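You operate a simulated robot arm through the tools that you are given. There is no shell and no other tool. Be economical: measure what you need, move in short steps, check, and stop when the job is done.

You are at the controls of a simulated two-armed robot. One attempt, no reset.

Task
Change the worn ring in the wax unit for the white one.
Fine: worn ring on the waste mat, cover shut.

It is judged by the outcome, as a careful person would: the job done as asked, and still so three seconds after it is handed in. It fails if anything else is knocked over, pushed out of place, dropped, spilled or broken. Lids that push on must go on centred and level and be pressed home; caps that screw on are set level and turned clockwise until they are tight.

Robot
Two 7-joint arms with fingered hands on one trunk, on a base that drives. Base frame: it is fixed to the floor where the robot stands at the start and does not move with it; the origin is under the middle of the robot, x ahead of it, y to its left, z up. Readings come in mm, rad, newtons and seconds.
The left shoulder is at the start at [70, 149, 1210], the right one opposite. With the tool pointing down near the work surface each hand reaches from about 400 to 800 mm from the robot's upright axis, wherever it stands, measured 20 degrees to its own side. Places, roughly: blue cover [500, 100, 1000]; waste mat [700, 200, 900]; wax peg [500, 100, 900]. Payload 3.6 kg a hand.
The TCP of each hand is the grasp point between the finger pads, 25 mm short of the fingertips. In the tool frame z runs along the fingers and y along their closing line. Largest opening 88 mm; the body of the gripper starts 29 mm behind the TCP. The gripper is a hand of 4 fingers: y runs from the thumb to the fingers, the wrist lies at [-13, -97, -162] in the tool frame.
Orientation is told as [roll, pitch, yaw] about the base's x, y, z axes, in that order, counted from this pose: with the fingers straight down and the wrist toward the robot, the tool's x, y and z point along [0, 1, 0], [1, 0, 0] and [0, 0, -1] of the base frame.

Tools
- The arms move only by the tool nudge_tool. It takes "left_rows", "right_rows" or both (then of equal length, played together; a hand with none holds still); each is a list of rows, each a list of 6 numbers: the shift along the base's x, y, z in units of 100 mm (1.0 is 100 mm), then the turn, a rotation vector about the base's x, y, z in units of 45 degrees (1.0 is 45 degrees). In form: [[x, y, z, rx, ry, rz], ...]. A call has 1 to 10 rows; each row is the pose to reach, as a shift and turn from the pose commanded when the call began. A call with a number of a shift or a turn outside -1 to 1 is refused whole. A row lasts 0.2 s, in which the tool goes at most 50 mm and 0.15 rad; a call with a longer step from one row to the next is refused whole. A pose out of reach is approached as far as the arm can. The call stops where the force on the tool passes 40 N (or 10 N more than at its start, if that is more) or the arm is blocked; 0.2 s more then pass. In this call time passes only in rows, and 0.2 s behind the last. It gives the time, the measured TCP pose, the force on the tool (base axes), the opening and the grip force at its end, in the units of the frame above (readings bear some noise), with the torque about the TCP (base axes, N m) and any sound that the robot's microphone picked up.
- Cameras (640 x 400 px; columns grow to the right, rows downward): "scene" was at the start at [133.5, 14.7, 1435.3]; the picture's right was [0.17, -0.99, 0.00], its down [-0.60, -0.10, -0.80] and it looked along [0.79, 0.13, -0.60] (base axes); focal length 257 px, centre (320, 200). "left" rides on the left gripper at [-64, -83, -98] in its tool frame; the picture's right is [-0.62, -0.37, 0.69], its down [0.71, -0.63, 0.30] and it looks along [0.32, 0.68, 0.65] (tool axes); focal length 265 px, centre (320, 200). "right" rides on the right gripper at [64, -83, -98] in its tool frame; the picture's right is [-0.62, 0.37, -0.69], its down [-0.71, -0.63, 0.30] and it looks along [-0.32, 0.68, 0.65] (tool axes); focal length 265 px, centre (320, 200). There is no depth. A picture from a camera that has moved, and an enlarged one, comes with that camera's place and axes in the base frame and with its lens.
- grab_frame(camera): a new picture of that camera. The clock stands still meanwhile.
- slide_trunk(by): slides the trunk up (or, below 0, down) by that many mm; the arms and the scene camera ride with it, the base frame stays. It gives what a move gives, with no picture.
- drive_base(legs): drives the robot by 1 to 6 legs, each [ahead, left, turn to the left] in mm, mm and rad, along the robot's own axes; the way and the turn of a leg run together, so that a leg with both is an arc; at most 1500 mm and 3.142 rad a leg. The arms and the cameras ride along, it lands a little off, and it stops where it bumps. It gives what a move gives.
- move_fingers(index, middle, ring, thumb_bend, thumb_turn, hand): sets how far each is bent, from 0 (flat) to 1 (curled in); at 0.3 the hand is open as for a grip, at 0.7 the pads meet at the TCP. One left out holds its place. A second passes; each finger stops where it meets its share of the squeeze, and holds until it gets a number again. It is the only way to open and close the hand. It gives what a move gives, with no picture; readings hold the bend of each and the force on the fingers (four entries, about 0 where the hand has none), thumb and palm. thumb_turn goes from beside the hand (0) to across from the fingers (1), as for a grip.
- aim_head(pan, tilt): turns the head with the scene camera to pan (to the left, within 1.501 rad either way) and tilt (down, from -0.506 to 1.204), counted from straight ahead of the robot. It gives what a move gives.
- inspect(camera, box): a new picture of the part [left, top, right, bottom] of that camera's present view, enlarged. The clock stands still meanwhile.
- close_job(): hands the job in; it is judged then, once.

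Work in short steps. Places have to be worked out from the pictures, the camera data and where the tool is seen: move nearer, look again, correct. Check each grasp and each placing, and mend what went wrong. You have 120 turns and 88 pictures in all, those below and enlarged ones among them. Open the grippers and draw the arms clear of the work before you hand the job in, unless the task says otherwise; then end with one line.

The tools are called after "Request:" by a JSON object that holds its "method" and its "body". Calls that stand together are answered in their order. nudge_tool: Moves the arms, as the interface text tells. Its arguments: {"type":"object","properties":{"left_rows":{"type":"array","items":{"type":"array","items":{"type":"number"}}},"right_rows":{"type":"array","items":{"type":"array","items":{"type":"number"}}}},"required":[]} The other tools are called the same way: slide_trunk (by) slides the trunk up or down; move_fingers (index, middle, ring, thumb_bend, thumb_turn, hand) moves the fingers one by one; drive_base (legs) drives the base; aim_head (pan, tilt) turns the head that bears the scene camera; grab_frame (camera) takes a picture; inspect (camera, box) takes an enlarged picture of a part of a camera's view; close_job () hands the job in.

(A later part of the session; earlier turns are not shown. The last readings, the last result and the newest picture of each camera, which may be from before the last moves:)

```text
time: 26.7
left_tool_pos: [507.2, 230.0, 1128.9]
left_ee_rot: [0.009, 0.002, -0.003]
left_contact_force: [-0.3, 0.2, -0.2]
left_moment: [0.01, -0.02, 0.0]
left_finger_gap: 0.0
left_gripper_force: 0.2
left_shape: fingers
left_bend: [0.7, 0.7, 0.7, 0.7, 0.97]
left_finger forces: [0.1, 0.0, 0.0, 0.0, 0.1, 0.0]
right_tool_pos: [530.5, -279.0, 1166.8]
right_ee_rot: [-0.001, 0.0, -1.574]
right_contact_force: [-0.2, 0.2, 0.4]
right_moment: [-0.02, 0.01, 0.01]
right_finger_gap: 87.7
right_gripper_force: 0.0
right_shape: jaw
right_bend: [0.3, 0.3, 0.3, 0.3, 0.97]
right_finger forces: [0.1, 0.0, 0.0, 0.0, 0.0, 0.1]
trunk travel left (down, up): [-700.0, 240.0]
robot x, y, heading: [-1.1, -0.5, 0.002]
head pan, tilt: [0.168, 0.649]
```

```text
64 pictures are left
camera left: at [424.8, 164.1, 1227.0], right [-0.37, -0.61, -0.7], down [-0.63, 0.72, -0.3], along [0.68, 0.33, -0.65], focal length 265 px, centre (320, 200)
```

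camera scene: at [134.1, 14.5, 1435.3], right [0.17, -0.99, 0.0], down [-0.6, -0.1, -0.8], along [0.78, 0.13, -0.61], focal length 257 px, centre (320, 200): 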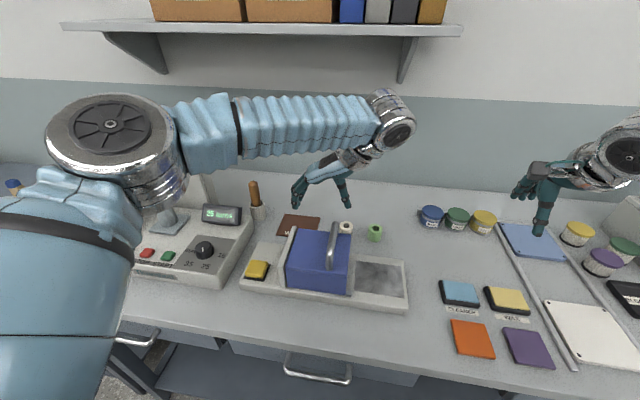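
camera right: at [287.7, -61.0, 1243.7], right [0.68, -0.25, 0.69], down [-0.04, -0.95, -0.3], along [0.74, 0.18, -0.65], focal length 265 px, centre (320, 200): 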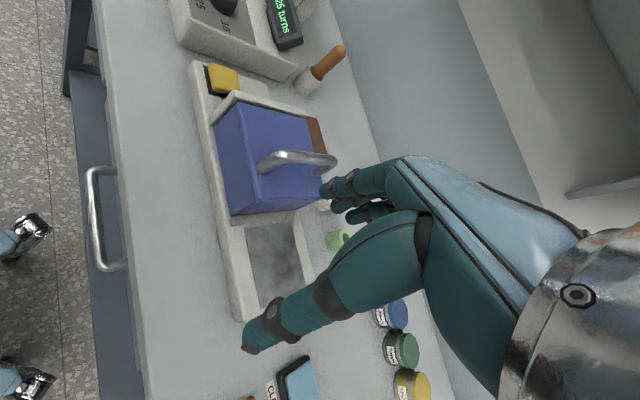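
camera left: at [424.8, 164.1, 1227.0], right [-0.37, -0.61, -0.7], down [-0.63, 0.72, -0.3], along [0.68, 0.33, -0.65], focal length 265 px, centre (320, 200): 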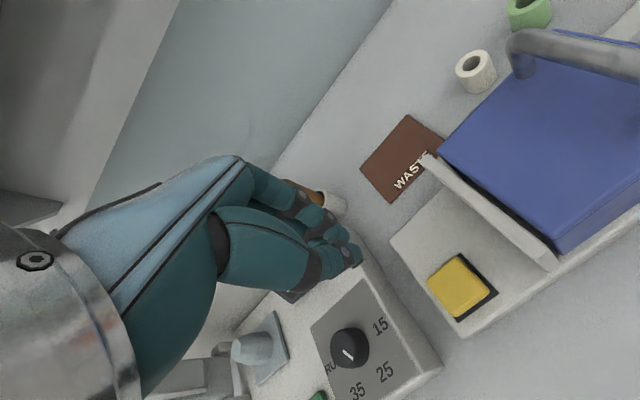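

Button centre ≈(501, 230, ~925). Lower the pointer toward it.

Request:
{"method": "nudge_tool", "body": {"left_rows": [[-0.06, 0, -0.4, 0, 0, 0], [-0.06, 0, -0.8, 0, 0, 0], [-0.06, 0, -1.0, 0, 0, 0]]}}

Request:
{"method": "nudge_tool", "body": {"left_rows": [[0, 0, -0.2, 0, 0, 0], [0, 0, -0.4, 0, 0, 0]]}}

Request:
{"method": "inspect", "body": {"camera": "scene", "box": [200, 150, 400, 310]}}

```text
time: 27.5
left_tool_pos: [501.0, 227.8, 1029.1]
left_ee_rot: [0.011, 0.001, -0.004]
left_contact_force: [0.2, 0.3, -0.5]
left_moment: [0.03, 0.02, -0.01]
left_finger_gap: 0.0
left_gripper_force: 0.1
left_shape: fingers
left_bend: [0.7, 0.7, 0.7, 0.7, 0.97]
left_finger forces: [0.0, 0.0, 0.0, 0.0, 0.0, 0.0]
right_tool_pos: [529.8, -281.6, 1166.2]
right_ee_rot: [-0.001, -0.001, -1.572]
right_contact_force: [-0.3, -0.2, 0.0]
right_moment: [-0.02, 0.03, -0.03]
right_finger_gap: 88.0
right_gripper_force: 0.1
right_shape: jaw
right_bend: [0.3, 0.3, 0.3, 0.3, 0.97]
right_finger forces: [0.1, 0.0, 0.0, 0.1, 0.0, 0.0]
trunk travel left (down, up): [-700.0, 240.0]
robot x, y, heading: [-0.2, -1.5, -0.0]
head pan, tilt: [0.168, 0.649]
```

```text
time: 28.1
left_tool_pos: [500.8, 229.7, 988.4]
left_ee_rot: [0.012, 0.0, -0.004]
left_contact_force: [0.5, -0.4, -0.9]
left_moment: [0.01, -0.01, 0.03]
left_finger_gap: 0.0
left_gripper_force: 0.0
left_shape: fingers
left_bend: [0.7, 0.7, 0.7, 0.7, 0.97]
left_finger forces: [0.0, 0.0, 0.1, 0.0, 0.1, 0.0]
right_tool_pos: [531.9, -279.6, 1167.0]
right_ee_rot: [-0.001, -0.001, -1.573]
right_contact_force: [-0.4, 0.1, -0.1]
right_moment: [0.0, 0.03, 0.0]
right_finger_gap: 88.1
right_gripper_force: 0.1
right_shape: jaw
right_bend: [0.3, 0.3, 0.3, 0.3, 0.97]
right_finger forces: [0.1, 0.0, 0.0, 0.1, 0.1, 0.0]
trunk travel left (down, up): [-700.0, 240.0]
robot x, y, heading: [5.1, 2.7, -0.001]
head pan, tilt: [0.168, 0.649]
```

```text
2.50 times, centred on (300, 230) of scene
camera zoom: at [133.5, 14.6, 1435.4], right [0.17, -0.99, 0.0], down [-0.6, -0.1, -0.8], along [0.79, 0.13, -0.6], focal length 643 px, centre (370, 125)
```

zoom: 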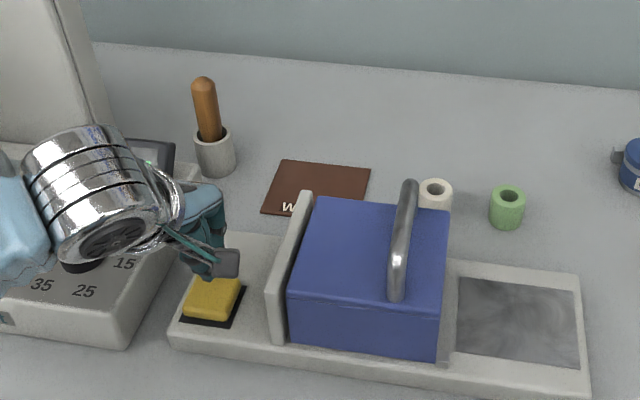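

Tips are ~38 mm above the button. Press down slowly, watching force and sound.

Request:
{"method": "nudge_tool", "body": {"left_rows": [[0, 0, -0.12, 0, 0, 0], [0, 0, -0.24, 0, 0, 0], [0, 0, -0.3, 0, 0, 0], [0, 0, -0.36, 0, 0, 0], [0, 0, -0.4, 0, 0, 0], [0, 0, -0.44, 0, 0, 0], [0, 0, -0.48, 0, 0, 0]]}}

Request:
{"method": "inspect", "body": {"camera": "scene", "box": [200, 150, 400, 310]}}

```text
time: 29.7
left_tool_pos: [500.3, 230.0, 942.2]
left_ee_rot: [0.012, -0.002, -0.003]
left_contact_force: [-0.5, -0.8, 3.9]
left_moment: [-0.06, 0.03, -0.03]
left_finger_gap: 0.1
left_gripper_force: 1.3
left_shape: fingers
left_bend: [0.7, 0.7, 0.7, 0.7, 0.97]
left_finger forces: [0.0, 0.0, 0.0, 0.0, 3.2, 0.0]
right_tool_pos: [530.4, -279.8, 1167.0]
right_ee_rot: [-0.001, 0.001, -1.573]
right_contact_force: [-0.3, -1.0, -1.0]
right_moment: [0.0, 0.02, 0.01]
right_finger_gap: 87.9
right_gripper_force: 0.0
right_shape: jaw
right_bend: [0.3, 0.3, 0.3, 0.3, 0.97]
right_finger forces: [0.0, 0.0, 0.0, 0.0, 0.2, 0.1]
trunk travel left (down, up): [-700.0, 240.0]
robot x, y, heading: [-1.5, -2.8, -0.0]
head pan, tilt: [0.168, 0.649]
```

```text
2.50 times, centred on (300, 230) of scene
camera zoom: at [132.4, 14.4, 1435.5], right [0.17, -0.99, 0.0], down [-0.6, -0.1, -0.8], along [0.79, 0.13, -0.6], focal length 643 px, centre (370, 125)
```

zoom: 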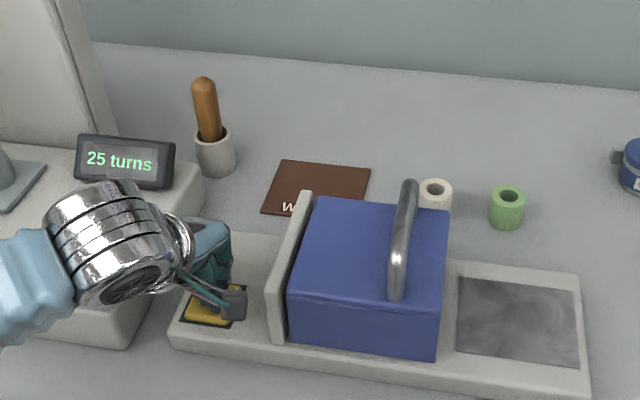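

Contact with the button (3.9 N). Press further.

Request:
{"method": "nudge_tool", "body": {"left_rows": [[0, 0, -0.03, 0, 0, 0], [0, 0, -0.06, 0, 0, 0], [0, 0, -0.09, 0, 0, 0], [0, 0, -0.12, 0, 0, 0]]}}

Request:
{"method": "inspect", "body": {"camera": "scene", "box": [200, 150, 400, 310]}}

```text
time: 30.6
left_tool_pos: [505.2, 228.1, 942.5]
left_ee_rot: [0.007, -0.027, -0.004]
left_contact_force: [-6.4, 1.7, 26.2]
left_moment: [-0.15, 0.59, -0.12]
left_finger_gap: 3.4
left_gripper_force: 12.9
left_shape: fingers
left_bend: [0.7, 0.7, 0.7, 0.69, 0.98]
left_finger forces: [0.0, 0.1, 0.0, 0.1, 26.1, 0.1]
right_tool_pos: [530.7, -279.2, 1166.7]
right_ee_rot: [0.002, 0.0, -1.573]
right_contact_force: [-0.6, -0.4, -0.1]
right_moment: [-0.05, -0.01, -0.01]
right_finger_gap: 88.2
right_gripper_force: 0.0
right_shape: jaw
right_bend: [0.3, 0.3, 0.3, 0.3, 0.97]
right_finger forces: [0.0, 0.0, 0.0, 0.0, 0.1, 0.0]
trunk travel left (down, up): [-700.0, 240.0]
robot x, y, heading: [-2.3, 3.7, -0.003]
head pan, tilt: [0.168, 0.649]
stopped in row 4 (left hand): the force on the tool passed its limit (the readings are from after the stop); the commanded pose is now the measured one
```

```text
2.50 times, centred on (300, 230) of scene
camera zoom: at [132.0, 14.4, 1435.4], right [0.17, -0.99, 0.0], down [-0.6, -0.1, -0.8], along [0.79, 0.13, -0.6], focal length 643 px, centre (370, 125)
```

zoom: 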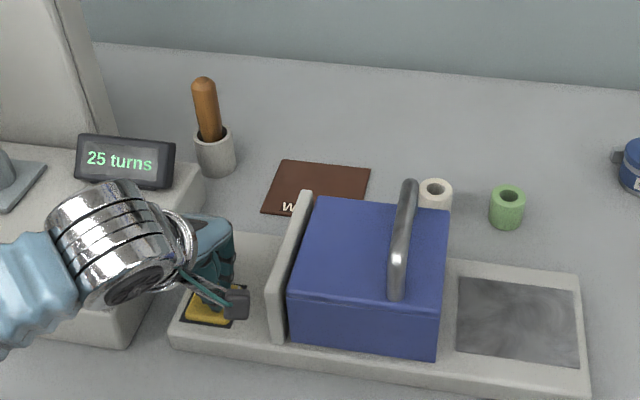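

The load is on the thumb alone and it did not travel. Look from the hand camera.

Request:
{"method": "inspect", "body": {"camera": "left", "box": [260, 180, 500, 340]}}

Request:
{"method": "grab_frame", "body": {"camera": "right"}}

```text
2.50 times, centred on (380, 260) of left
camera zoom: at [420.7, 163.6, 1039.0], right [-0.35, -0.61, -0.71], down [-0.62, 0.72, -0.32], along [0.7, 0.33, -0.63], focal length 664 px, centre (170, 50)
```

zoom: 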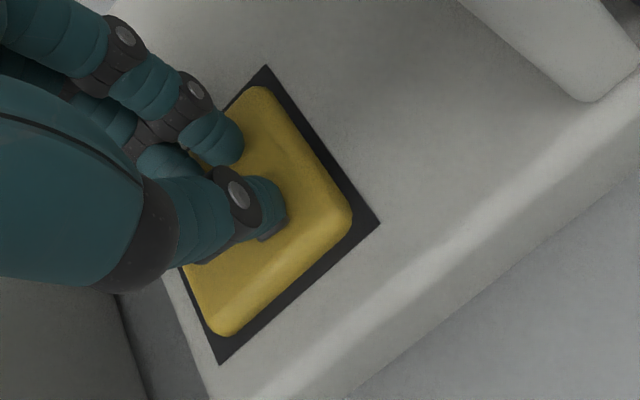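

```text
59 pictures are left
camera right: at [594.9, -197.2, 1265.1], right [-0.62, -0.37, 0.69], down [-0.71, 0.63, -0.3], along [-0.33, -0.68, -0.65], focal length 265 px, centre (320, 200)
```

right: 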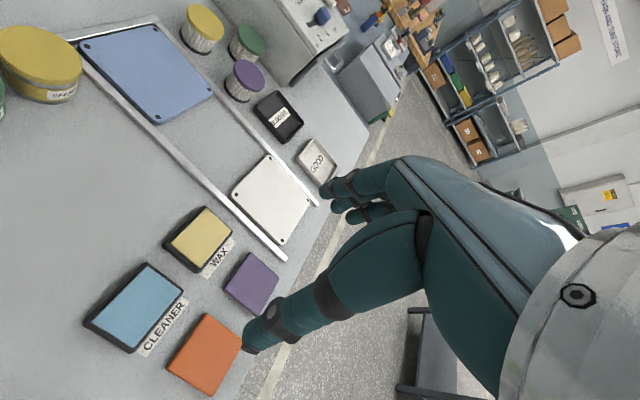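

The thumb holds the button down centrally. Keeping it held, bring the right hand over the handle and try to lift with it.

Request:
{"method": "nudge_tool", "body": {"right_rows": [[0.02, 0.4, 0, 0, 0, 0], [0.05, 0.8, 0, 0, 0, 0], [0.08, 1.0, 0, 0, 0, 0]]}}

Request:
{"method": "nudge_tool", "body": {"right_rows": [[0, 0.4, 0, 0, 0, 0], [0, 0.8, 0, 0, 0, 0], [0, 1.0, 0, 0, 0, 0]]}}

Request:
{"method": "nudge_tool", "body": {"right_rows": [[0, 0.4, 0, 0, 0, 0], [0, 0.8, 0, 0, 0, 0], [0, 1.0, 0, 0, 0, 0]]}}

Request:
{"method": "grab_frame", "body": {"camera": "scene"}}

```text
time: 31.4
left_tool_pos: [501.7, 229.3, 941.8]
left_ee_rot: [0.01, -0.024, -0.001]
left_contact_force: [-6.4, 1.7, 29.9]
left_moment: [-0.17, 0.47, -0.07]
left_finger_gap: 0.0
left_gripper_force: 14.6
left_shape: fingers
left_bend: [0.7, 0.7, 0.7, 0.7, 0.98]
left_finger forces: [0.0, 0.0, 0.0, 0.0, 29.3, 0.0]
right_tool_pos: [535.6, -182.4, 1169.5]
right_ee_rot: [0.006, 0.001, -1.576]
right_contact_force: [-0.2, -0.2, 0.5]
right_moment: [0.01, 0.01, 0.02]
right_finger_gap: 87.9
right_gripper_force: 0.0
right_shape: jaw
right_bend: [0.3, 0.3, 0.3, 0.3, 0.97]
right_finger forces: [0.1, 0.0, 0.0, 0.1, 0.0, 0.0]
trunk travel left (down, up): [-700.0, 240.0]
robot x, y, heading: [1.8, -0.1, -0.001]
head pan, tilt: [0.168, 0.649]
```

```text
time: 32.2
left_tool_pos: [502.1, 227.2, 941.2]
left_ee_rot: [0.009, -0.023, -0.003]
left_contact_force: [-6.5, 1.8, 31.0]
left_moment: [-0.15, 0.53, -0.07]
left_finger_gap: 0.0
left_gripper_force: 15.5
left_shape: fingers
left_bend: [0.7, 0.7, 0.7, 0.7, 0.98]
left_finger forces: [0.0, 0.0, 0.0, 0.1, 30.7, 0.0]
right_tool_pos: [534.5, -81.9, 1170.1]
right_ee_rot: [0.006, 0.001, -1.575]
right_contact_force: [-0.2, 0.0, 0.4]
right_moment: [0.02, -0.02, -0.02]
right_finger_gap: 88.0
right_gripper_force: 0.0
right_shape: jaw
right_bend: [0.3, 0.3, 0.3, 0.3, 0.97]
right_finger forces: [0.0, 0.1, 0.0, 0.0, 0.1, 0.0]
trunk travel left (down, up): [-700.0, 240.0]
robot x, y, heading: [2.9, -1.5, 0.001]
head pan, tilt: [0.168, 0.649]
```

```text
time: 33.0
left_tool_pos: [502.1, 227.8, 942.5]
left_ee_rot: [0.011, -0.021, -0.001]
left_contact_force: [-7.2, 2.3, 30.3]
left_moment: [-0.14, 0.5, -0.07]
left_finger_gap: 0.3
left_gripper_force: 15.1
left_shape: fingers
left_bend: [0.7, 0.7, 0.7, 0.7, 0.99]
left_finger forces: [0.0, 0.0, 0.0, 0.0, 30.5, 0.1]
right_tool_pos: [541.0, 1.6, 1181.9]
right_ee_rot: [0.007, 0.047, -1.61]
right_contact_force: [0.3, 0.9, -0.4]
right_moment: [0.0, 0.02, -0.01]
right_finger_gap: 87.8
right_gripper_force: 0.1
right_shape: jaw
right_bend: [0.3, 0.3, 0.3, 0.3, 0.97]
right_finger forces: [0.0, 0.0, 0.1, 0.0, 0.0, 0.0]
trunk travel left (down, up): [-700.0, 240.0]
robot x, y, heading: [-0.5, 3.6, -0.003]
head pan, tilt: [0.168, 0.649]
```

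```text
58 pictures are left
camera scene: at [127.6, 10.6, 1436.1], right [0.17, -0.99, 0.0], down [-0.59, -0.1, -0.8], along [0.79, 0.13, -0.6], focal length 257 px, centre (320, 200)
```

scene: 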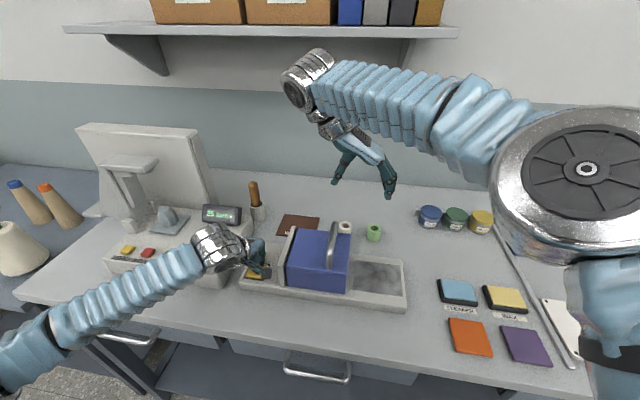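

The right arm is near its limit at −90°; I'll turn it to about −55°, which still straddles the bar, and bring it over the handle.

Request:
{"method": "nudge_tool", "body": {"right_rows": [[0, 0.05, 0, 0, 0, 0.15], [0, 0.15, 0, 0, 0, 0.3], [0, 0.25, -0.1, 0, 0, 0.45], [0, 0.35, -0.2, 0, 0, 0.6], [0, 0.45, -0.3, 0, 0, 0.75], [0, 0.48, -0.5, 0, 0, 0.8]]}}

Request:
{"method": "grab_frame", "body": {"camera": "right"}}

Request:
{"method": "inspect", "body": {"camera": "scene", "box": [220, 130, 420, 300]}}

```text
time: 34.4
left_tool_pos: [502.4, 228.7, 942.1]
left_ee_rot: [0.007, -0.023, -0.003]
left_contact_force: [-6.6, 1.7, 30.2]
left_moment: [-0.17, 0.52, -0.08]
left_finger_gap: 0.1
left_gripper_force: 16.1
left_shape: fingers
left_bend: [0.7, 0.7, 0.7, 0.7, 0.98]
left_finger forces: [0.1, 0.1, 0.0, 0.2, 30.7, 0.0]
right_tool_pos: [533.6, 67.7, 1119.9]
right_ee_rot: [0.006, -0.003, -0.942]
right_contact_force: [-0.3, 1.1, -0.1]
right_moment: [-0.01, -0.01, -0.02]
right_finger_gap: 87.7
right_gripper_force: 0.1
right_shape: jaw
right_bend: [0.3, 0.3, 0.3, 0.3, 0.97]
right_finger forces: [0.1, 0.1, 0.0, 0.0, 0.0, 0.1]
trunk travel left (down, up): [-700.0, 240.0]
robot x, y, heading: [-2.3, -1.2, 0.002]
head pan, tilt: [0.168, 0.649]
```

```text
57 pictures are left
camera right: at [535.9, 172.7, 1218.4], right [-0.29, -0.66, 0.69], down [-0.95, 0.09, -0.31], along [0.14, -0.74, -0.65], focal length 265 px, centre (320, 200)
```

right: 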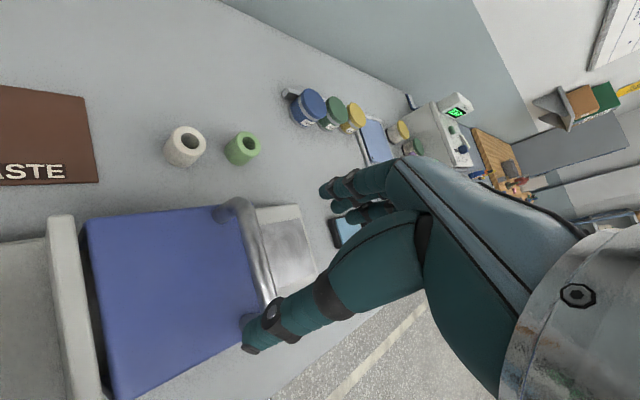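

```text
2.35 times, centred on (320, 215) of scene
camera zoom: at [127.2, 13.4, 1436.1], right [0.17, -0.99, 0.0], down [-0.59, -0.1, -0.8], along [0.79, 0.13, -0.6], focal length 606 px, centre (320, 165)
```

zoom: 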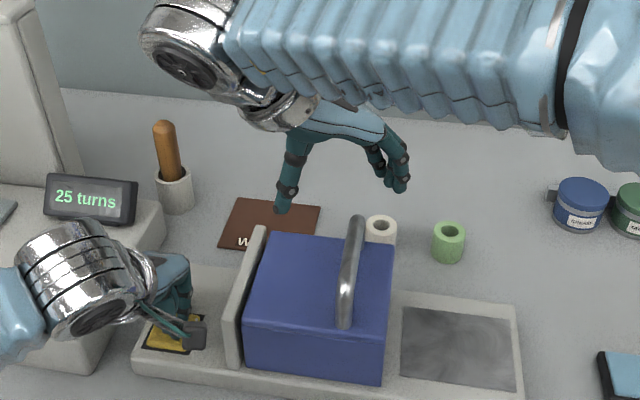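

Lower over the bar at TCP (536, 50, 1029).

Request:
{"method": "nudge_tool", "body": {"right_rows": [[0.02, -0.18, -0.15, 0, 0, 0], [0.02, -0.18, -0.4, 0, 0, 0], [0.02, -0.18, -0.65, 0, 0, 0], [0.02, -0.18, -0.8, 0, 0, 0], [0.02, -0.18, -0.9, 0, 0, 0]]}}

Request:
{"method": "move_fingers", "body": {"hand": "right", "index": 0.75, "middle": 0.75, "ring": 0.75, "thumb_bend": 0.75}}

Request:
{"method": "grab_frame", "body": {"camera": "right"}}

```text
time: 35.6
left_tool_pos: [500.9, 229.8, 942.2]
left_ee_rot: [0.007, -0.022, -0.001]
left_contact_force: [-6.9, 0.8, 30.3]
left_moment: [-0.21, 0.5, -0.09]
left_finger_gap: 0.0
left_gripper_force: 15.4
left_shape: fingers
left_bend: [0.7, 0.7, 0.7, 0.7, 0.98]
left_finger forces: [0.1, 0.0, 0.0, 0.1, 30.9, 0.0]
right_tool_pos: [536.2, 48.5, 1030.5]
right_ee_rot: [0.005, -0.003, -0.944]
right_contact_force: [0.1, 0.0, 0.0]
right_moment: [-0.03, 0.02, 0.0]
right_finger_gap: 88.0
right_gripper_force: 0.0
right_shape: jaw
right_bend: [0.3, 0.3, 0.3, 0.3, 0.97]
right_finger forces: [0.0, 0.0, 0.0, 0.0, 0.0, 0.0]
trunk travel left (down, up): [-700.0, 240.0]
robot x, y, heading: [1.7, -0.5, -0.001]
head pan, tilt: [0.168, 0.649]
```

```text
time: 36.6
left_tool_pos: [502.3, 228.6, 941.9]
left_ee_rot: [0.008, -0.022, -0.001]
left_contact_force: [-7.1, 1.9, 31.8]
left_moment: [-0.22, 0.5, -0.05]
left_finger_gap: 0.0
left_gripper_force: 15.8
left_shape: fingers
left_bend: [0.7, 0.7, 0.7, 0.7, 0.98]
left_finger forces: [0.0, 0.0, 0.0, 0.0, 31.7, 0.0]
right_tool_pos: [536.5, 47.8, 1028.5]
right_ee_rot: [0.004, -0.001, -0.944]
right_contact_force: [-2.0, -1.4, -6.6]
right_moment: [0.02, 0.06, -0.04]
right_finger_gap: 0.0
right_gripper_force: 7.8
right_shape: fingers
right_bend: [0.74, 0.75, 0.75, 0.71, 0.97]
right_finger forces: [8.3, 0.5, 0.1, 0.0, 6.8, 0.0]
trunk travel left (down, up): [-700.0, 240.0]
robot x, y, heading: [-1.3, -3.7, -0.001]
head pan, tilt: [0.168, 0.649]
```

```text
55 pictures are left
camera right: at [539.8, 153.9, 1127.4], right [-0.29, -0.66, 0.69], down [-0.95, 0.09, -0.31], along [0.14, -0.74, -0.65], focal length 265 px, centre (320, 200)
```

right: 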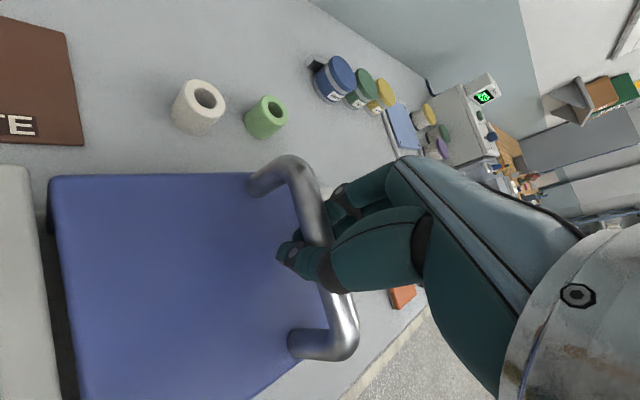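

Hooked. Lift gently while holding the button.

Request:
{"method": "nudge_tool", "body": {"right_rows": [[0, 0, 0.04, 0, 0, 0], [0, 0, 0.08, 0, 0, 0], [0, 0, 0.12, 0, 0, 0], [0, 0, 0.16, 0, 0, 0]]}}

Request:
{"method": "grab_frame", "body": {"camera": "right"}}

```text
time: 37.6
left_tool_pos: [504.0, 228.9, 942.8]
left_ee_rot: [0.009, -0.025, -0.002]
left_contact_force: [-8.8, 1.5, 37.2]
left_moment: [-0.2, 0.74, -0.09]
left_finger_gap: 2.0
left_gripper_force: 19.1
left_shape: fingers
left_bend: [0.7, 0.7, 0.7, 0.7, 0.98]
left_finger forces: [0.1, 0.1, 0.0, 0.1, 37.6, 0.1]
right_tool_pos: [537.5, 49.3, 1039.8]
right_ee_rot: [-0.004, 0.006, -0.944]
right_contact_force: [-4.5, -0.8, -33.7]
right_moment: [-0.12, 0.22, -0.07]
right_finger_gap: 5.7
right_gripper_force: 14.6
right_shape: fingers
right_bend: [0.73, 0.74, 0.75, 0.67, 0.95]
right_finger forces: [15.0, 3.6, 0.1, 0.1, 11.3, 0.1]
trunk travel left (down, up): [-700.0, 240.0]
robot x, y, heading: [2.6, -1.0, 0.001]
head pan, tilt: [0.168, 0.649]
```

```text
54 pictures are left
camera right: at [541.2, 153.5, 1138.6], right [-0.28, -0.66, 0.69], down [-0.95, 0.09, -0.3], along [0.13, -0.74, -0.66], focal length 265 px, centre (320, 200)
```

right: 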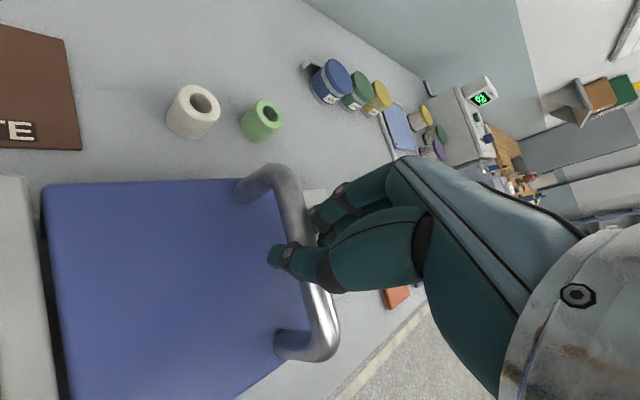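

Still held, and the whole unit takes the load (left force rises). Perhaps the grey block is a latch pin which the button retracts, and the cover slides right. Ease off and look at the block now.

Request:
{"method": "nudge_tool", "body": {"right_rows": [[0, 0, -0.06, 0, 0, 0], [0, 0, -0.12, 0, 0, 0]]}}

Request:
{"method": "inspect", "body": {"camera": "scene", "box": [275, 215, 365, 305]}}

```text
time: 38.2
left_tool_pos: [500.7, 228.0, 941.6]
left_ee_rot: [0.011, -0.022, -0.003]
left_contact_force: [-5.8, 1.6, 27.0]
left_moment: [-0.18, 0.45, -0.08]
left_finger_gap: 0.0
left_gripper_force: 13.5
left_shape: fingers
left_bend: [0.7, 0.7, 0.7, 0.7, 0.98]
left_finger forces: [0.0, 0.0, 0.1, 0.0, 27.5, 0.1]
right_tool_pos: [536.9, 49.8, 1036.4]
right_ee_rot: [0.011, -0.002, -0.946]
right_contact_force: [-6.3, -1.6, -2.3]
right_moment: [-0.01, 0.1, -0.03]
right_finger_gap: 2.8
right_gripper_force: 10.8
right_shape: fingers
right_bend: [0.74, 0.74, 0.75, 0.68, 0.95]
right_finger forces: [9.5, 3.3, 0.0, 0.0, 9.0, 0.0]
trunk travel left (down, up): [-700.0, 240.0]
robot x, y, heading: [5.0, -2.1, -0.002]
head pan, tilt: [0.168, 0.649]
```

```text
4.44 times, centred on (320, 260) of scene
camera zoom: at [126.4, 12.7, 1436.5], right [0.17, -0.99, 0.0], down [-0.59, -0.1, -0.8], along [0.79, 0.13, -0.6], focal length 1144 px, centre (320, -67)
```

zoom: 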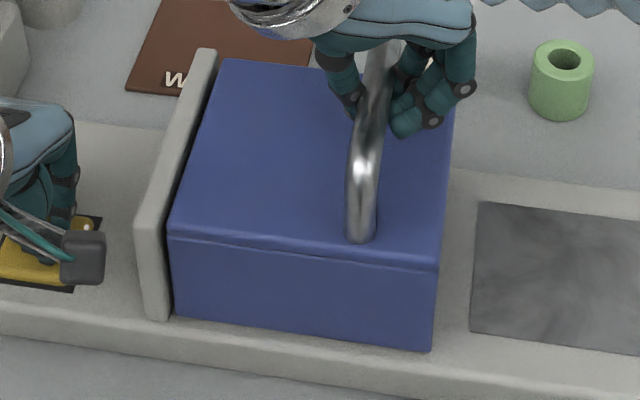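

Confirmed: the block has retracted while the button is pressed. Now slide the cover to the right with the right hand.

Request:
{"method": "nudge_tool", "body": {"right_rows": [[0, -0.04, -0.05, 0, 0, 0], [0, -0.1, -0.05, 0, 0, 0], [0, -0.18, -0.05, 0, 0, 0], [0, -0.26, -0.05, 0, 0, 0]]}}

Request:
{"method": "inspect", "body": {"camera": "scene", "box": [220, 130, 420, 300]}}

```text
time: 39.2
left_tool_pos: [501.6, 229.3, 942.2]
left_ee_rot: [0.009, -0.022, -0.002]
left_contact_force: [-5.7, 1.8, 29.2]
left_moment: [-0.18, 0.47, -0.06]
left_finger_gap: 0.0
left_gripper_force: 14.3
left_shape: fingers
left_bend: [0.7, 0.7, 0.7, 0.7, 0.98]
left_finger forces: [0.0, 0.1, 0.1, 0.0, 29.0, 0.1]
right_tool_pos: [538.1, 22.8, 1030.7]
right_ee_rot: [0.007, -0.002, -0.945]
right_contact_force: [1.1, 0.2, 7.4]
right_moment: [0.03, 0.0, -0.13]
right_finger_gap: 0.1
right_gripper_force: 8.4
right_shape: fingers
right_bend: [0.74, 0.75, 0.75, 0.72, 0.95]
right_finger forces: [6.9, 0.4, 0.0, 0.0, 9.1, 0.0]
trunk travel left (down, up): [-700.0, 240.0]
robot x, y, heading: [-1.3, 1.9, -0.002]
head pan, tilt: [0.168, 0.649]
```

```text
2.35 times, centred on (320, 215) of scene
camera zoom: at [126.6, 12.8, 1436.2], right [0.17, -0.99, 0.0], down [-0.59, -0.1, -0.8], along [0.79, 0.13, -0.6], focal length 606 px, centre (320, 165)
```

zoom: 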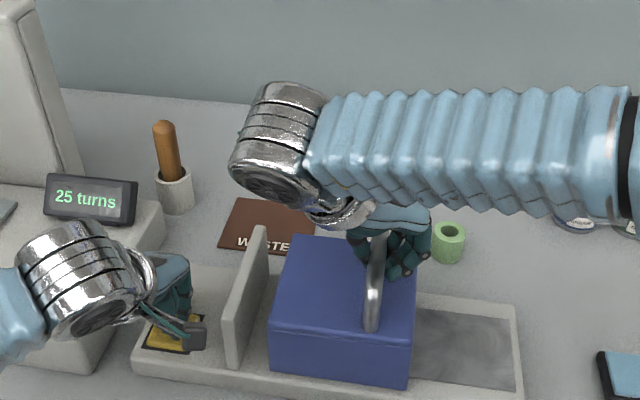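

It slides freely. Continue the slide another ~95 mm.

Request:
{"method": "nudge_tool", "body": {"right_rows": [[0, -0.12, 0, 0, 0, 0], [0, -0.24, 0, 0, 0, 0], [0, -0.36, 0, 0, 0, 0], [0, -0.48, 0, 0, 0, 0], [0, -0.6, 0, 0, 0, 0], [0, -0.72, 0, 0, 0, 0], [0, -0.84, 0, 0, 0, 0], [0, -0.95, 0, 0, 0, 0]]}}

Request:
{"method": "inspect", "body": {"camera": "scene", "box": [230, 170, 430, 320]}}

```text
time: 41.0
left_tool_pos: [500.8, 228.2, 941.8]
left_ee_rot: [0.008, -0.022, -0.003]
left_contact_force: [-6.2, 1.0, 30.9]
left_moment: [-0.18, 0.54, -0.1]
left_finger_gap: 0.0
left_gripper_force: 15.4
left_shape: fingers
left_bend: [0.7, 0.7, 0.7, 0.7, 0.98]
left_finger forces: [0.0, 0.1, 0.0, 0.0, 30.8, 0.0]
right_tool_pos: [535.6, -71.8, 1027.9]
right_ee_rot: [0.007, -0.001, -0.945]
right_contact_force: [3.2, 0.6, 6.2]
right_moment: [0.03, -0.03, -0.12]
right_finger_gap: 0.1
right_gripper_force: 6.9
right_shape: fingers
right_bend: [0.74, 0.75, 0.75, 0.73, 0.95]
right_finger forces: [6.2, 0.1, 0.0, 0.1, 7.1, 0.1]
trunk travel left (down, up): [-700.0, 240.0]
robot x, y, heading: [-4.1, -0.1, -0.001]
head pan, tilt: [0.168, 0.649]
```

```text
2.67 times, centred on (330, 245) of scene
camera zoom: at [127.1, 12.7, 1436.1], right [0.17, -0.99, 0.0], down [-0.59, -0.1, -0.8], along [0.79, 0.13, -0.6], focal length 686 px, centre (293, 80)
```

zoom: 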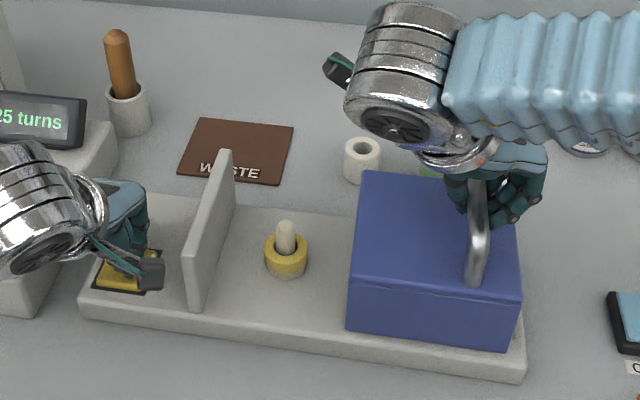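

The peg with the yellowish worn ring is exposed (peg ≈(538, 88), top ≈961). Let go of the button with the left hand, keeping hold of the cover for now.

Request:
{"method": "nudge_tool", "body": {"left_rows": [[0, 0, 0.1, 0, 0, 0], [0, 0, 0.4, 0, 0, 0], [0, 0, 0.7, 0, 0, 0], [0, 0, 1, 0, 0, 0]]}}

Request:
{"method": "move_fingers", "body": {"hand": "right", "index": 0.3, "middle": 0.3, "ring": 0.3, "thumb_bend": 0.3}}

Request:
{"method": "nudge_tool", "body": {"right_rows": [[0, 0, 0.3, 0, 0, 0], [0, 0, 0.7, 0, 0, 0], [0, 0, 1.0, 0, 0, 0], [0, -0.4, 1.0, 0, 0, 0.15], [0, -0.8, 1.0, 0, 0, 0.3], [0, -1.0, 1.0, 0, 0, 0.45]]}}

Request:
{"method": "grab_frame", "body": {"camera": "scene"}}

```text
time: 42.0
left_tool_pos: [505.5, 229.6, 1035.8]
left_ee_rot: [0.01, -0.012, -0.003]
left_contact_force: [-0.9, 1.3, 0.4]
left_moment: [-0.03, -0.01, 0.05]
left_finger_gap: 0.2
left_gripper_force: 0.2
left_shape: fingers
left_bend: [0.7, 0.7, 0.7, 0.7, 0.97]
left_finger forces: [0.1, 0.1, 0.1, 0.1, 0.0, 0.0]
right_tool_pos: [540.6, -70.6, 1024.4]
right_ee_rot: [-0.003, 0.002, -0.943]
right_contact_force: [-0.6, 0.1, -7.3]
right_moment: [-0.01, 0.01, -0.05]
right_finger_gap: 0.3
right_gripper_force: 4.5
right_shape: fingers
right_bend: [0.74, 0.75, 0.75, 0.72, 0.96]
right_finger forces: [4.2, 0.1, 0.0, 0.0, 4.3, 0.1]
trunk travel left (down, up): [-700.0, 240.0]
robot x, y, heading: [-0.2, 2.0, -0.005]
head pan, tilt: [0.168, 0.649]
```

```text
time: 43.0
left_tool_pos: [506.6, 229.3, 1036.4]
left_ee_rot: [0.008, -0.014, -0.004]
left_contact_force: [-0.7, -0.1, 0.7]
left_moment: [-0.02, 0.02, -0.01]
left_finger_gap: 0.0
left_gripper_force: 0.1
left_shape: fingers
left_bend: [0.7, 0.7, 0.7, 0.7, 0.97]
left_finger forces: [0.0, 0.1, 0.0, 0.0, 0.0, 0.1]
right_tool_pos: [540.2, -69.6, 1025.6]
right_ee_rot: [0.0, 0.001, -0.944]
right_contact_force: [-0.3, -0.1, -0.3]
right_moment: [-0.01, 0.0, 0.06]
right_finger_gap: 84.3
right_gripper_force: 0.1
right_shape: fingers
right_bend: [0.3, 0.3, 0.3, 0.3, 0.97]
right_finger forces: [0.1, 0.1, 0.0, 0.0, 0.1, 0.0]
trunk travel left (down, up): [-700.0, 240.0]
robot x, y, heading: [-1.0, -1.9, 0.003]
head pan, tilt: [0.168, 0.649]
```

```text
time: 44.4
left_tool_pos: [506.5, 229.8, 1036.7]
left_ee_rot: [0.008, -0.014, -0.002]
left_contact_force: [-0.7, 0.4, 0.2]
left_moment: [-0.01, 0.0, 0.04]
left_finger_gap: 0.1
left_gripper_force: 0.1
left_shape: fingers
left_bend: [0.7, 0.7, 0.7, 0.7, 0.97]
left_finger forces: [0.1, 0.1, 0.0, 0.0, 0.0, 0.0]
right_tool_pos: [540.1, -170.2, 1127.9]
right_ee_rot: [0.001, -0.002, -0.588]
right_contact_force: [-0.1, -0.1, -0.1]
right_moment: [-0.01, 0.01, 0.02]
right_finger_gap: 84.5
right_gripper_force: 0.0
right_shape: fingers
right_bend: [0.3, 0.3, 0.3, 0.3, 0.97]
right_finger forces: [0.0, 0.0, 0.0, 0.0, 0.0, 0.0]
trunk travel left (down, up): [-700.0, 240.0]
robot x, y, heading: [-1.3, -1.0, -0.0]
head pan, tilt: [0.168, 0.649]
```

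```text
50 pictures are left
camera scene: at [133.0, 15.6, 1435.4], right [0.17, -0.99, 0.0], down [-0.6, -0.1, -0.8], along [0.79, 0.13, -0.6], focal length 257 px, centre (320, 200)
```

scene: 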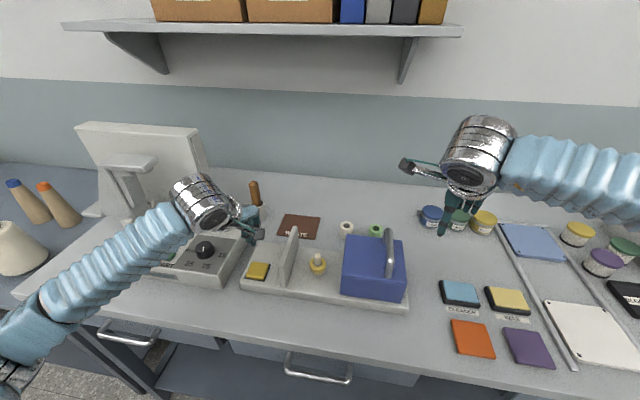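

The cover stays put. Raise the left hand, move above the peg and open the fingers.

Request:
{"method": "nudge_tool", "body": {"left_rows": [[0, 0, 0.4, 0, 0, 0], [0, 0, 0.8, 0, 0, 0], [0, -0.3, 0.85, 0, 0, 0], [0, -0.6, 0.85, 0, 0, 0], [0, -0.9, 0.85, 0, 0, 0], [0, -1, 0.85, 0, 0, 0]]}}

Request:
{"method": "move_fingers", "body": {"hand": "left", "index": 0.3, "middle": 0.3, "ring": 0.3, "thumb_bend": 0.3}}

Request:
{"method": "grab_frame", "body": {"camera": "left"}}

Request:
{"method": "inspect", "body": {"camera": "scene", "box": [270, 200, 420, 310]}}

```text
time: 45.8
left_tool_pos: [505.6, 129.2, 1122.6]
left_ee_rot: [0.011, -0.015, 0.001]
left_contact_force: [-0.7, 0.3, 0.3]
left_moment: [0.0, 0.02, 0.02]
left_finger_gap: 0.1
left_gripper_force: 0.0
left_shape: fingers
left_bend: [0.7, 0.7, 0.7, 0.7, 0.97]
left_finger forces: [0.1, 0.0, 0.1, 0.1, 0.0, 0.0]
right_tool_pos: [541.3, -170.8, 1125.3]
right_ee_rot: [0.0, 0.0, -0.59]
right_contact_force: [0.0, 0.1, -0.8]
right_moment: [-0.02, 0.01, -0.03]
right_finger_gap: 84.6
right_gripper_force: 0.0
right_shape: fingers
right_bend: [0.3, 0.3, 0.3, 0.3, 0.97]
right_finger forces: [0.0, 0.1, 0.1, 0.1, 0.1, 0.0]
trunk travel left (down, up): [-700.0, 240.0]
robot x, y, heading: [1.6, 1.5, -0.003]
head pan, tilt: [0.168, 0.649]
```

```text
time: 46.8
left_tool_pos: [507.0, 128.4, 1122.9]
left_ee_rot: [0.01, -0.013, -0.003]
left_contact_force: [-0.6, 0.6, 0.0]
left_moment: [0.01, -0.05, -0.01]
left_finger_gap: 84.2
left_gripper_force: 0.1
left_shape: fingers
left_bend: [0.3, 0.3, 0.3, 0.3, 0.97]
left_finger forces: [0.1, 0.1, 0.0, 0.0, 0.0, 0.0]
right_tool_pos: [538.5, -172.0, 1126.8]
right_ee_rot: [0.002, 0.0, -0.592]
right_contact_force: [0.1, -0.3, -0.1]
right_moment: [-0.01, -0.01, -0.03]
right_finger_gap: 84.3
right_gripper_force: 0.1
right_shape: fingers
right_bend: [0.3, 0.3, 0.3, 0.3, 0.97]
right_finger forces: [0.0, 0.0, 0.1, 0.0, 0.0, 0.1]
trunk travel left (down, up): [-700.0, 240.0]
robot x, y, heading: [1.0, -0.2, 0.003]
head pan, tilt: [0.168, 0.649]
```

```text
49 pictures are left
camera left: at [422.5, 63.5, 1219.7], right [-0.36, -0.61, -0.7], down [-0.62, 0.72, -0.31], along [0.69, 0.33, -0.64], focal length 265 px, centre (320, 200)
```

left: 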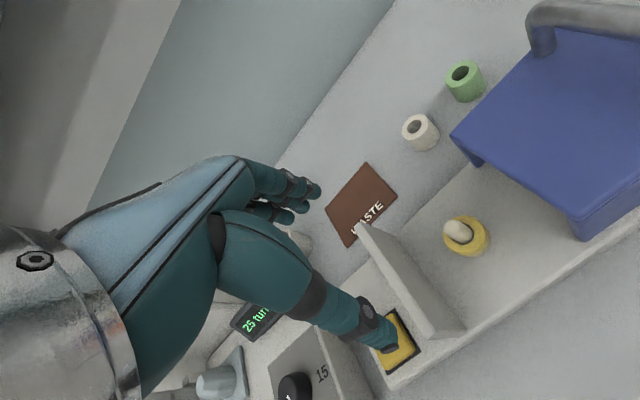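

```text
3.64 times, centred on (345, 255) of scene
camera zoom: at [133.1, 14.6, 1435.4], right [0.17, -0.99, 0.0], down [-0.6, -0.1, -0.8], along [0.79, 0.13, -0.6], focal length 936 px, centre (229, 0)
```

zoom: 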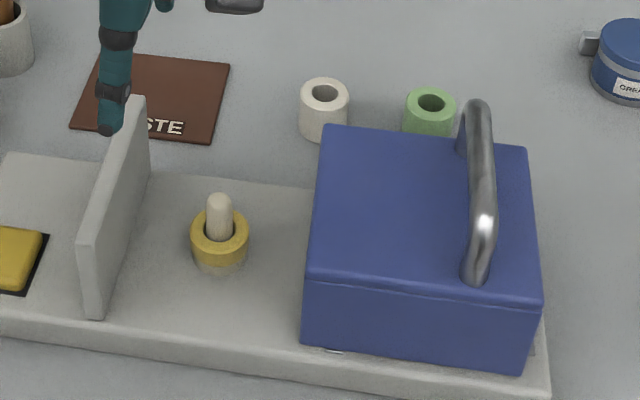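

Peg tip triangulates to (536, 88, 968); ring ≈918–942. Move over the peg, and descend to TCP z≈1005 (tips above peg).

Request:
{"method": "nudge_tool", "body": {"left_rows": [[0.15, -0.2, 0, 0, 0, 0], [0.3, -0.4, 0, 0, 0, 0], [0.3, -0.41, -0.3, -0.01, 0.02, 0], [0.3, -0.41, -0.7, -0.01, 0.02, 0], [0.3, -0.41, -1.0, -0.01, 0.02, 0]]}}

Request:
{"method": "grab_frame", "body": {"camera": "left"}}

Request:
{"method": "inspect", "body": {"camera": "scene", "box": [250, 180, 400, 290]}}

```text
time: 48.0
left_tool_pos: [535.9, 88.1, 1023.2]
left_ee_rot: [0.001, 0.003, -0.003]
left_contact_force: [0.3, 0.1, -0.1]
left_moment: [0.01, -0.01, 0.02]
left_finger_gap: 84.6
left_gripper_force: 0.0
left_shape: fingers
left_bend: [0.3, 0.3, 0.3, 0.3, 0.97]
left_finger forces: [0.0, 0.0, 0.1, 0.0, 0.1, 0.0]
right_tool_pos: [541.4, -171.9, 1126.9]
right_ee_rot: [0.0, -0.002, -0.591]
right_contact_force: [-0.2, 0.5, 1.4]
right_moment: [-0.01, 0.02, -0.01]
right_finger_gap: 84.4
right_gripper_force: 0.1
right_shape: fingers
right_bend: [0.3, 0.3, 0.3, 0.3, 0.97]
right_finger forces: [0.1, 0.0, 0.0, 0.0, 0.1, 0.0]
trunk travel left (down, up): [-700.0, 240.0]
robot x, y, heading: [-1.0, 1.4, 0.009]
head pan, tilt: [0.168, 0.649]
```

```text
47 pictures are left
camera left: at [453.3, 23.5, 1122.2], right [-0.37, -0.62, -0.69], down [-0.63, 0.72, -0.3], along [0.68, 0.32, -0.65], focal length 265 px, centre (320, 200)
```

left: 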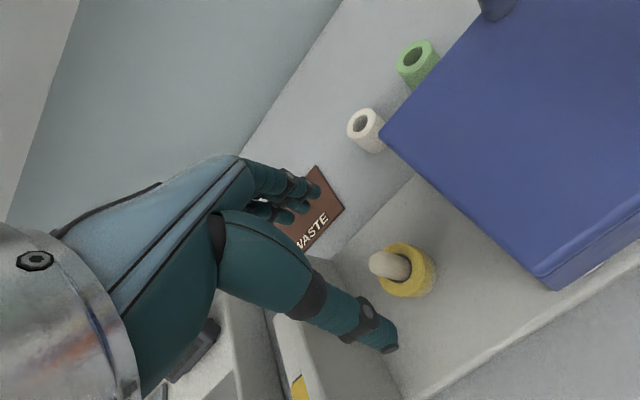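

```text
3.64 times, centred on (325, 235) of scene
camera zoom: at [133.7, 13.9, 1435.4], right [0.17, -0.99, 0.0], down [-0.6, -0.1, -0.8], along [0.79, 0.13, -0.6], focal length 936 px, centre (302, 73)
```

zoom: 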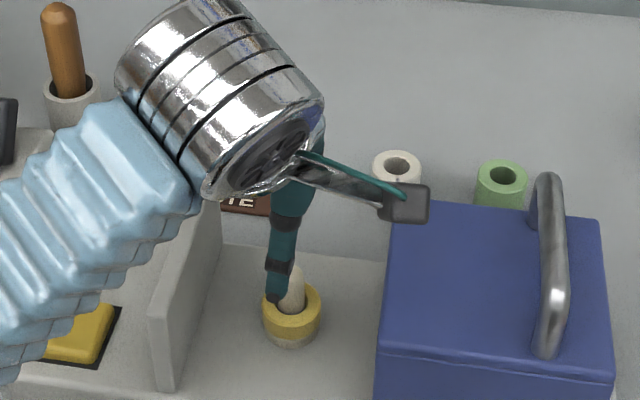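

Aligned. Descend to TCP z≈948, slowly at the end.

Request:
{"method": "nudge_tool", "body": {"left_rows": [[0, 0, -0.2, 0, 0, 0], [0, 0, -0.4, 0, 0, 0], [0, 0, -0.55, 0, 0, 0], [0, 0, -0.65, 0, 0, 0], [0, 0, -0.75, 0, 0, 0]]}}

Request:
{"method": "inspect", "body": {"camera": "left", "box": [200, 150, 500, 380]}}

```text
time: 49.2
left_tool_pos: [535.2, 89.3, 946.1]
left_ee_rot: [0.002, 0.001, -0.002]
left_contact_force: [-0.9, -0.8, 0.1]
left_moment: [0.03, -0.02, 0.01]
left_finger_gap: 84.4
left_gripper_force: 0.1
left_shape: fingers
left_bend: [0.3, 0.3, 0.3, 0.3, 0.97]
left_finger forces: [0.0, 0.1, 0.0, 0.1, 0.0, 0.0]
right_tool_pos: [540.4, -171.7, 1127.3]
right_ee_rot: [0.001, 0.001, -0.593]
right_contact_force: [0.0, 0.2, -0.5]
right_moment: [-0.02, 0.0, -0.02]
right_finger_gap: 84.7
right_gripper_force: 0.1
right_shape: fingers
right_bend: [0.3, 0.3, 0.3, 0.3, 0.97]
right_finger forces: [0.0, 0.0, 0.0, 0.1, 0.1, 0.0]
trunk travel left (down, up): [-700.0, 240.0]
robot x, y, heading: [-1.2, 2.0, 0.001]
head pan, tilt: [0.168, 0.649]
```

```text
1.74 times, centred on (350, 265) of left
camera zoom: at [453.0, 24.2, 1046.0], right [-0.37, -0.62, -0.69], down [-0.63, 0.72, -0.3], along [0.68, 0.32, -0.65], focal length 462 px, centre (268, 87)
```

zoom: 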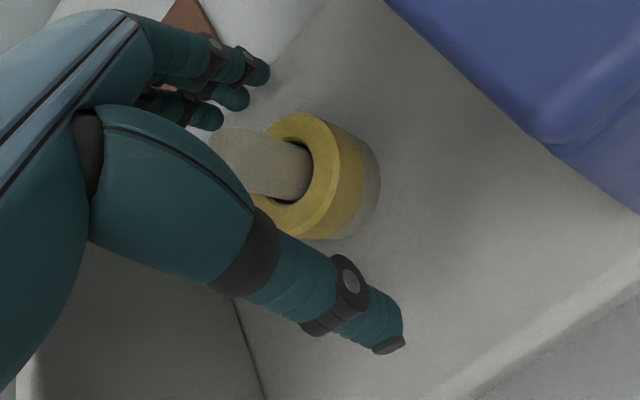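

The ring top is around z≈930. Go a bit lower (TCP ≈939), watching for palm–peg contact, then close.

Request:
{"method": "nudge_tool", "body": {"left_rows": [[0, 0, -0.03, 0, 0, 0], [0, 0, -0.07, 0, 0, 0]]}}

Request:
{"method": "move_fingers", "body": {"hand": "left", "index": 0.65, "middle": 0.65, "ring": 0.65, "thumb_bend": 0.65}}

Request:
{"method": "inspect", "body": {"camera": "left", "box": [200, 150, 500, 380]}}

```text
time: 49.8
left_tool_pos: [535.0, 88.2, 940.0]
left_ee_rot: [0.0, 0.001, -0.003]
left_contact_force: [-0.2, -0.4, 0.5]
left_moment: [0.0, -0.02, 0.05]
left_finger_gap: 84.2
left_gripper_force: 0.0
left_shape: fingers
left_bend: [0.3, 0.3, 0.3, 0.3, 0.97]
left_finger forces: [0.1, 0.0, 0.1, 0.0, 0.0, 0.0]
right_tool_pos: [540.8, -171.2, 1125.7]
right_ee_rot: [0.0, 0.0, -0.591]
right_contact_force: [-0.5, -0.7, -1.1]
right_moment: [0.0, 0.04, 0.03]
right_finger_gap: 84.6
right_gripper_force: 0.1
right_shape: fingers
right_bend: [0.3, 0.3, 0.3, 0.3, 0.97]
right_finger forces: [0.0, 0.1, 0.1, 0.0, 0.0, 0.0]
trunk travel left (down, up): [-700.0, 240.0]
robot x, y, heading: [0.2, -4.7, -0.001]
head pan, tilt: [0.168, 0.649]
```

```text
time: 50.8
left_tool_pos: [534.7, 89.3, 941.9]
left_ee_rot: [-0.001, 0.003, -0.002]
left_contact_force: [2.3, 1.2, 1.0]
left_moment: [0.02, -0.06, 0.01]
left_finger_gap: 31.4
left_gripper_force: 9.6
left_shape: fingers
left_bend: [0.56, 0.59, 0.65, 0.55, 0.97]
left_finger forces: [5.5, 4.5, 0.1, 0.0, 8.3, 0.1]
right_tool_pos: [541.5, -171.8, 1126.3]
right_ee_rot: [-0.001, -0.002, -0.592]
right_contact_force: [0.6, -0.6, 0.9]
right_moment: [-0.01, 0.0, -0.01]
right_finger_gap: 84.4
right_gripper_force: 0.0
right_shape: fingers
right_bend: [0.3, 0.3, 0.3, 0.3, 0.97]
right_finger forces: [0.0, 0.0, 0.0, 0.1, 0.1, 0.1]
trunk travel left (down, up): [-700.0, 240.0]
robot x, y, heading: [3.0, 0.7, -0.008]
head pan, tilt: [0.168, 0.649]
```

```text
1.74 times, centred on (350, 265) of left
camera zoom: at [453.0, 23.9, 1039.7], right [-0.37, -0.62, -0.69], down [-0.63, 0.72, -0.3], along [0.68, 0.32, -0.65], focal length 462 px, centre (268, 87)
```

zoom: 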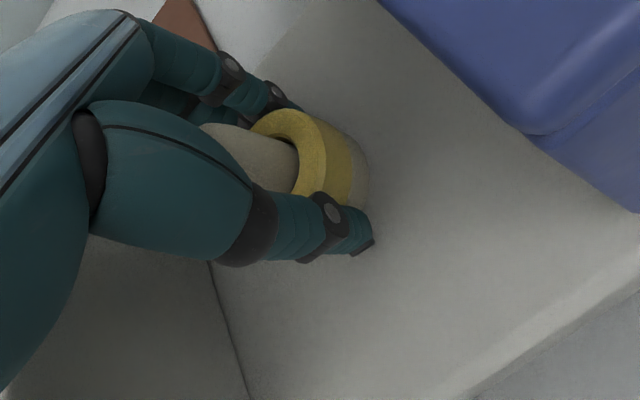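

Ring gripped by index, middle and thumb (≈10 N). Firm up slightly and lift slowly.

Request:
{"method": "move_fingers", "body": {"hand": "left", "index": 0.72, "middle": 0.72, "thumb_bend": 0.72}}

Request:
{"method": "nudge_tool", "body": {"left_rows": [[0, 0, 0.05, 0, 0, 0], [0, 0, 0.12, 0, 0, 0], [0, 0, 0.2, 0, 0, 0]]}}

Request:
{"method": "inspect", "body": {"camera": "left", "box": [200, 150, 500, 380]}}

```text
time: 51.8
left_tool_pos: [536.4, 88.1, 941.0]
left_ee_rot: [0.0, 0.001, -0.001]
left_contact_force: [7.8, 1.9, 0.1]
left_moment: [0.05, -0.15, 0.01]
left_finger_gap: 29.3
left_gripper_force: 17.5
left_shape: fingers
left_bend: [0.55, 0.6, 0.65, 0.57, 0.96]
left_finger forces: [11.5, 9.5, 0.0, 0.1, 14.0, 0.1]
right_tool_pos: [542.3, -171.2, 1127.8]
right_ee_rot: [-0.002, 0.0, -0.593]
right_contact_force: [-0.7, -1.0, 0.5]
right_moment: [0.03, 0.01, 0.02]
right_finger_gap: 84.3
right_gripper_force: 0.0
right_shape: fingers
right_bend: [0.3, 0.3, 0.3, 0.3, 0.97]
right_finger forces: [0.0, 0.0, 0.0, 0.1, 0.1, 0.1]
trunk travel left (down, up): [-700.0, 240.0]
robot x, y, heading: [2.3, -1.6, -0.001]
head pan, tilt: [0.168, 0.649]
```

```text
time: 52.6
left_tool_pos: [533.7, 88.5, 960.2]
left_ee_rot: [0.001, 0.003, -0.003]
left_contact_force: [4.5, -0.3, -1.4]
left_moment: [0.0, -0.02, 0.01]
left_finger_gap: 28.8
left_gripper_force: 16.3
left_shape: fingers
left_bend: [0.54, 0.62, 0.65, 0.58, 0.96]
left_finger forces: [11.0, 8.0, 0.1, 0.0, 15.5, 0.0]
right_tool_pos: [541.6, -172.2, 1126.0]
right_ee_rot: [-0.001, 0.001, -0.592]
right_contact_force: [-0.2, 0.4, 0.0]
right_moment: [0.01, 0.03, 0.01]
right_finger_gap: 84.5
right_gripper_force: 0.0
right_shape: fingers
right_bend: [0.3, 0.3, 0.3, 0.3, 0.97]
right_finger forces: [0.1, 0.0, 0.0, 0.0, 0.1, 0.0]
trunk travel left (down, up): [-700.0, 240.0]
robot x, y, heading: [-2.2, -0.6, -0.004]
head pan, tilt: [0.168, 0.649]
```

```text
1.74 times, centred on (350, 265) of left
camera zoom: at [452.7, 24.2, 1059.2], right [-0.37, -0.62, -0.69], down [-0.63, 0.72, -0.3], along [0.68, 0.32, -0.66], focal length 462 px, centre (268, 87)
```

zoom: 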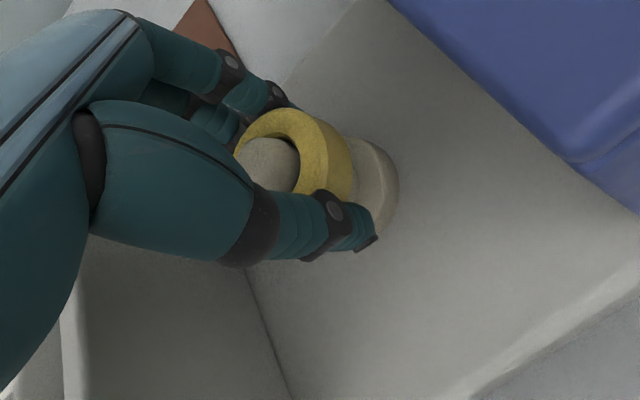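

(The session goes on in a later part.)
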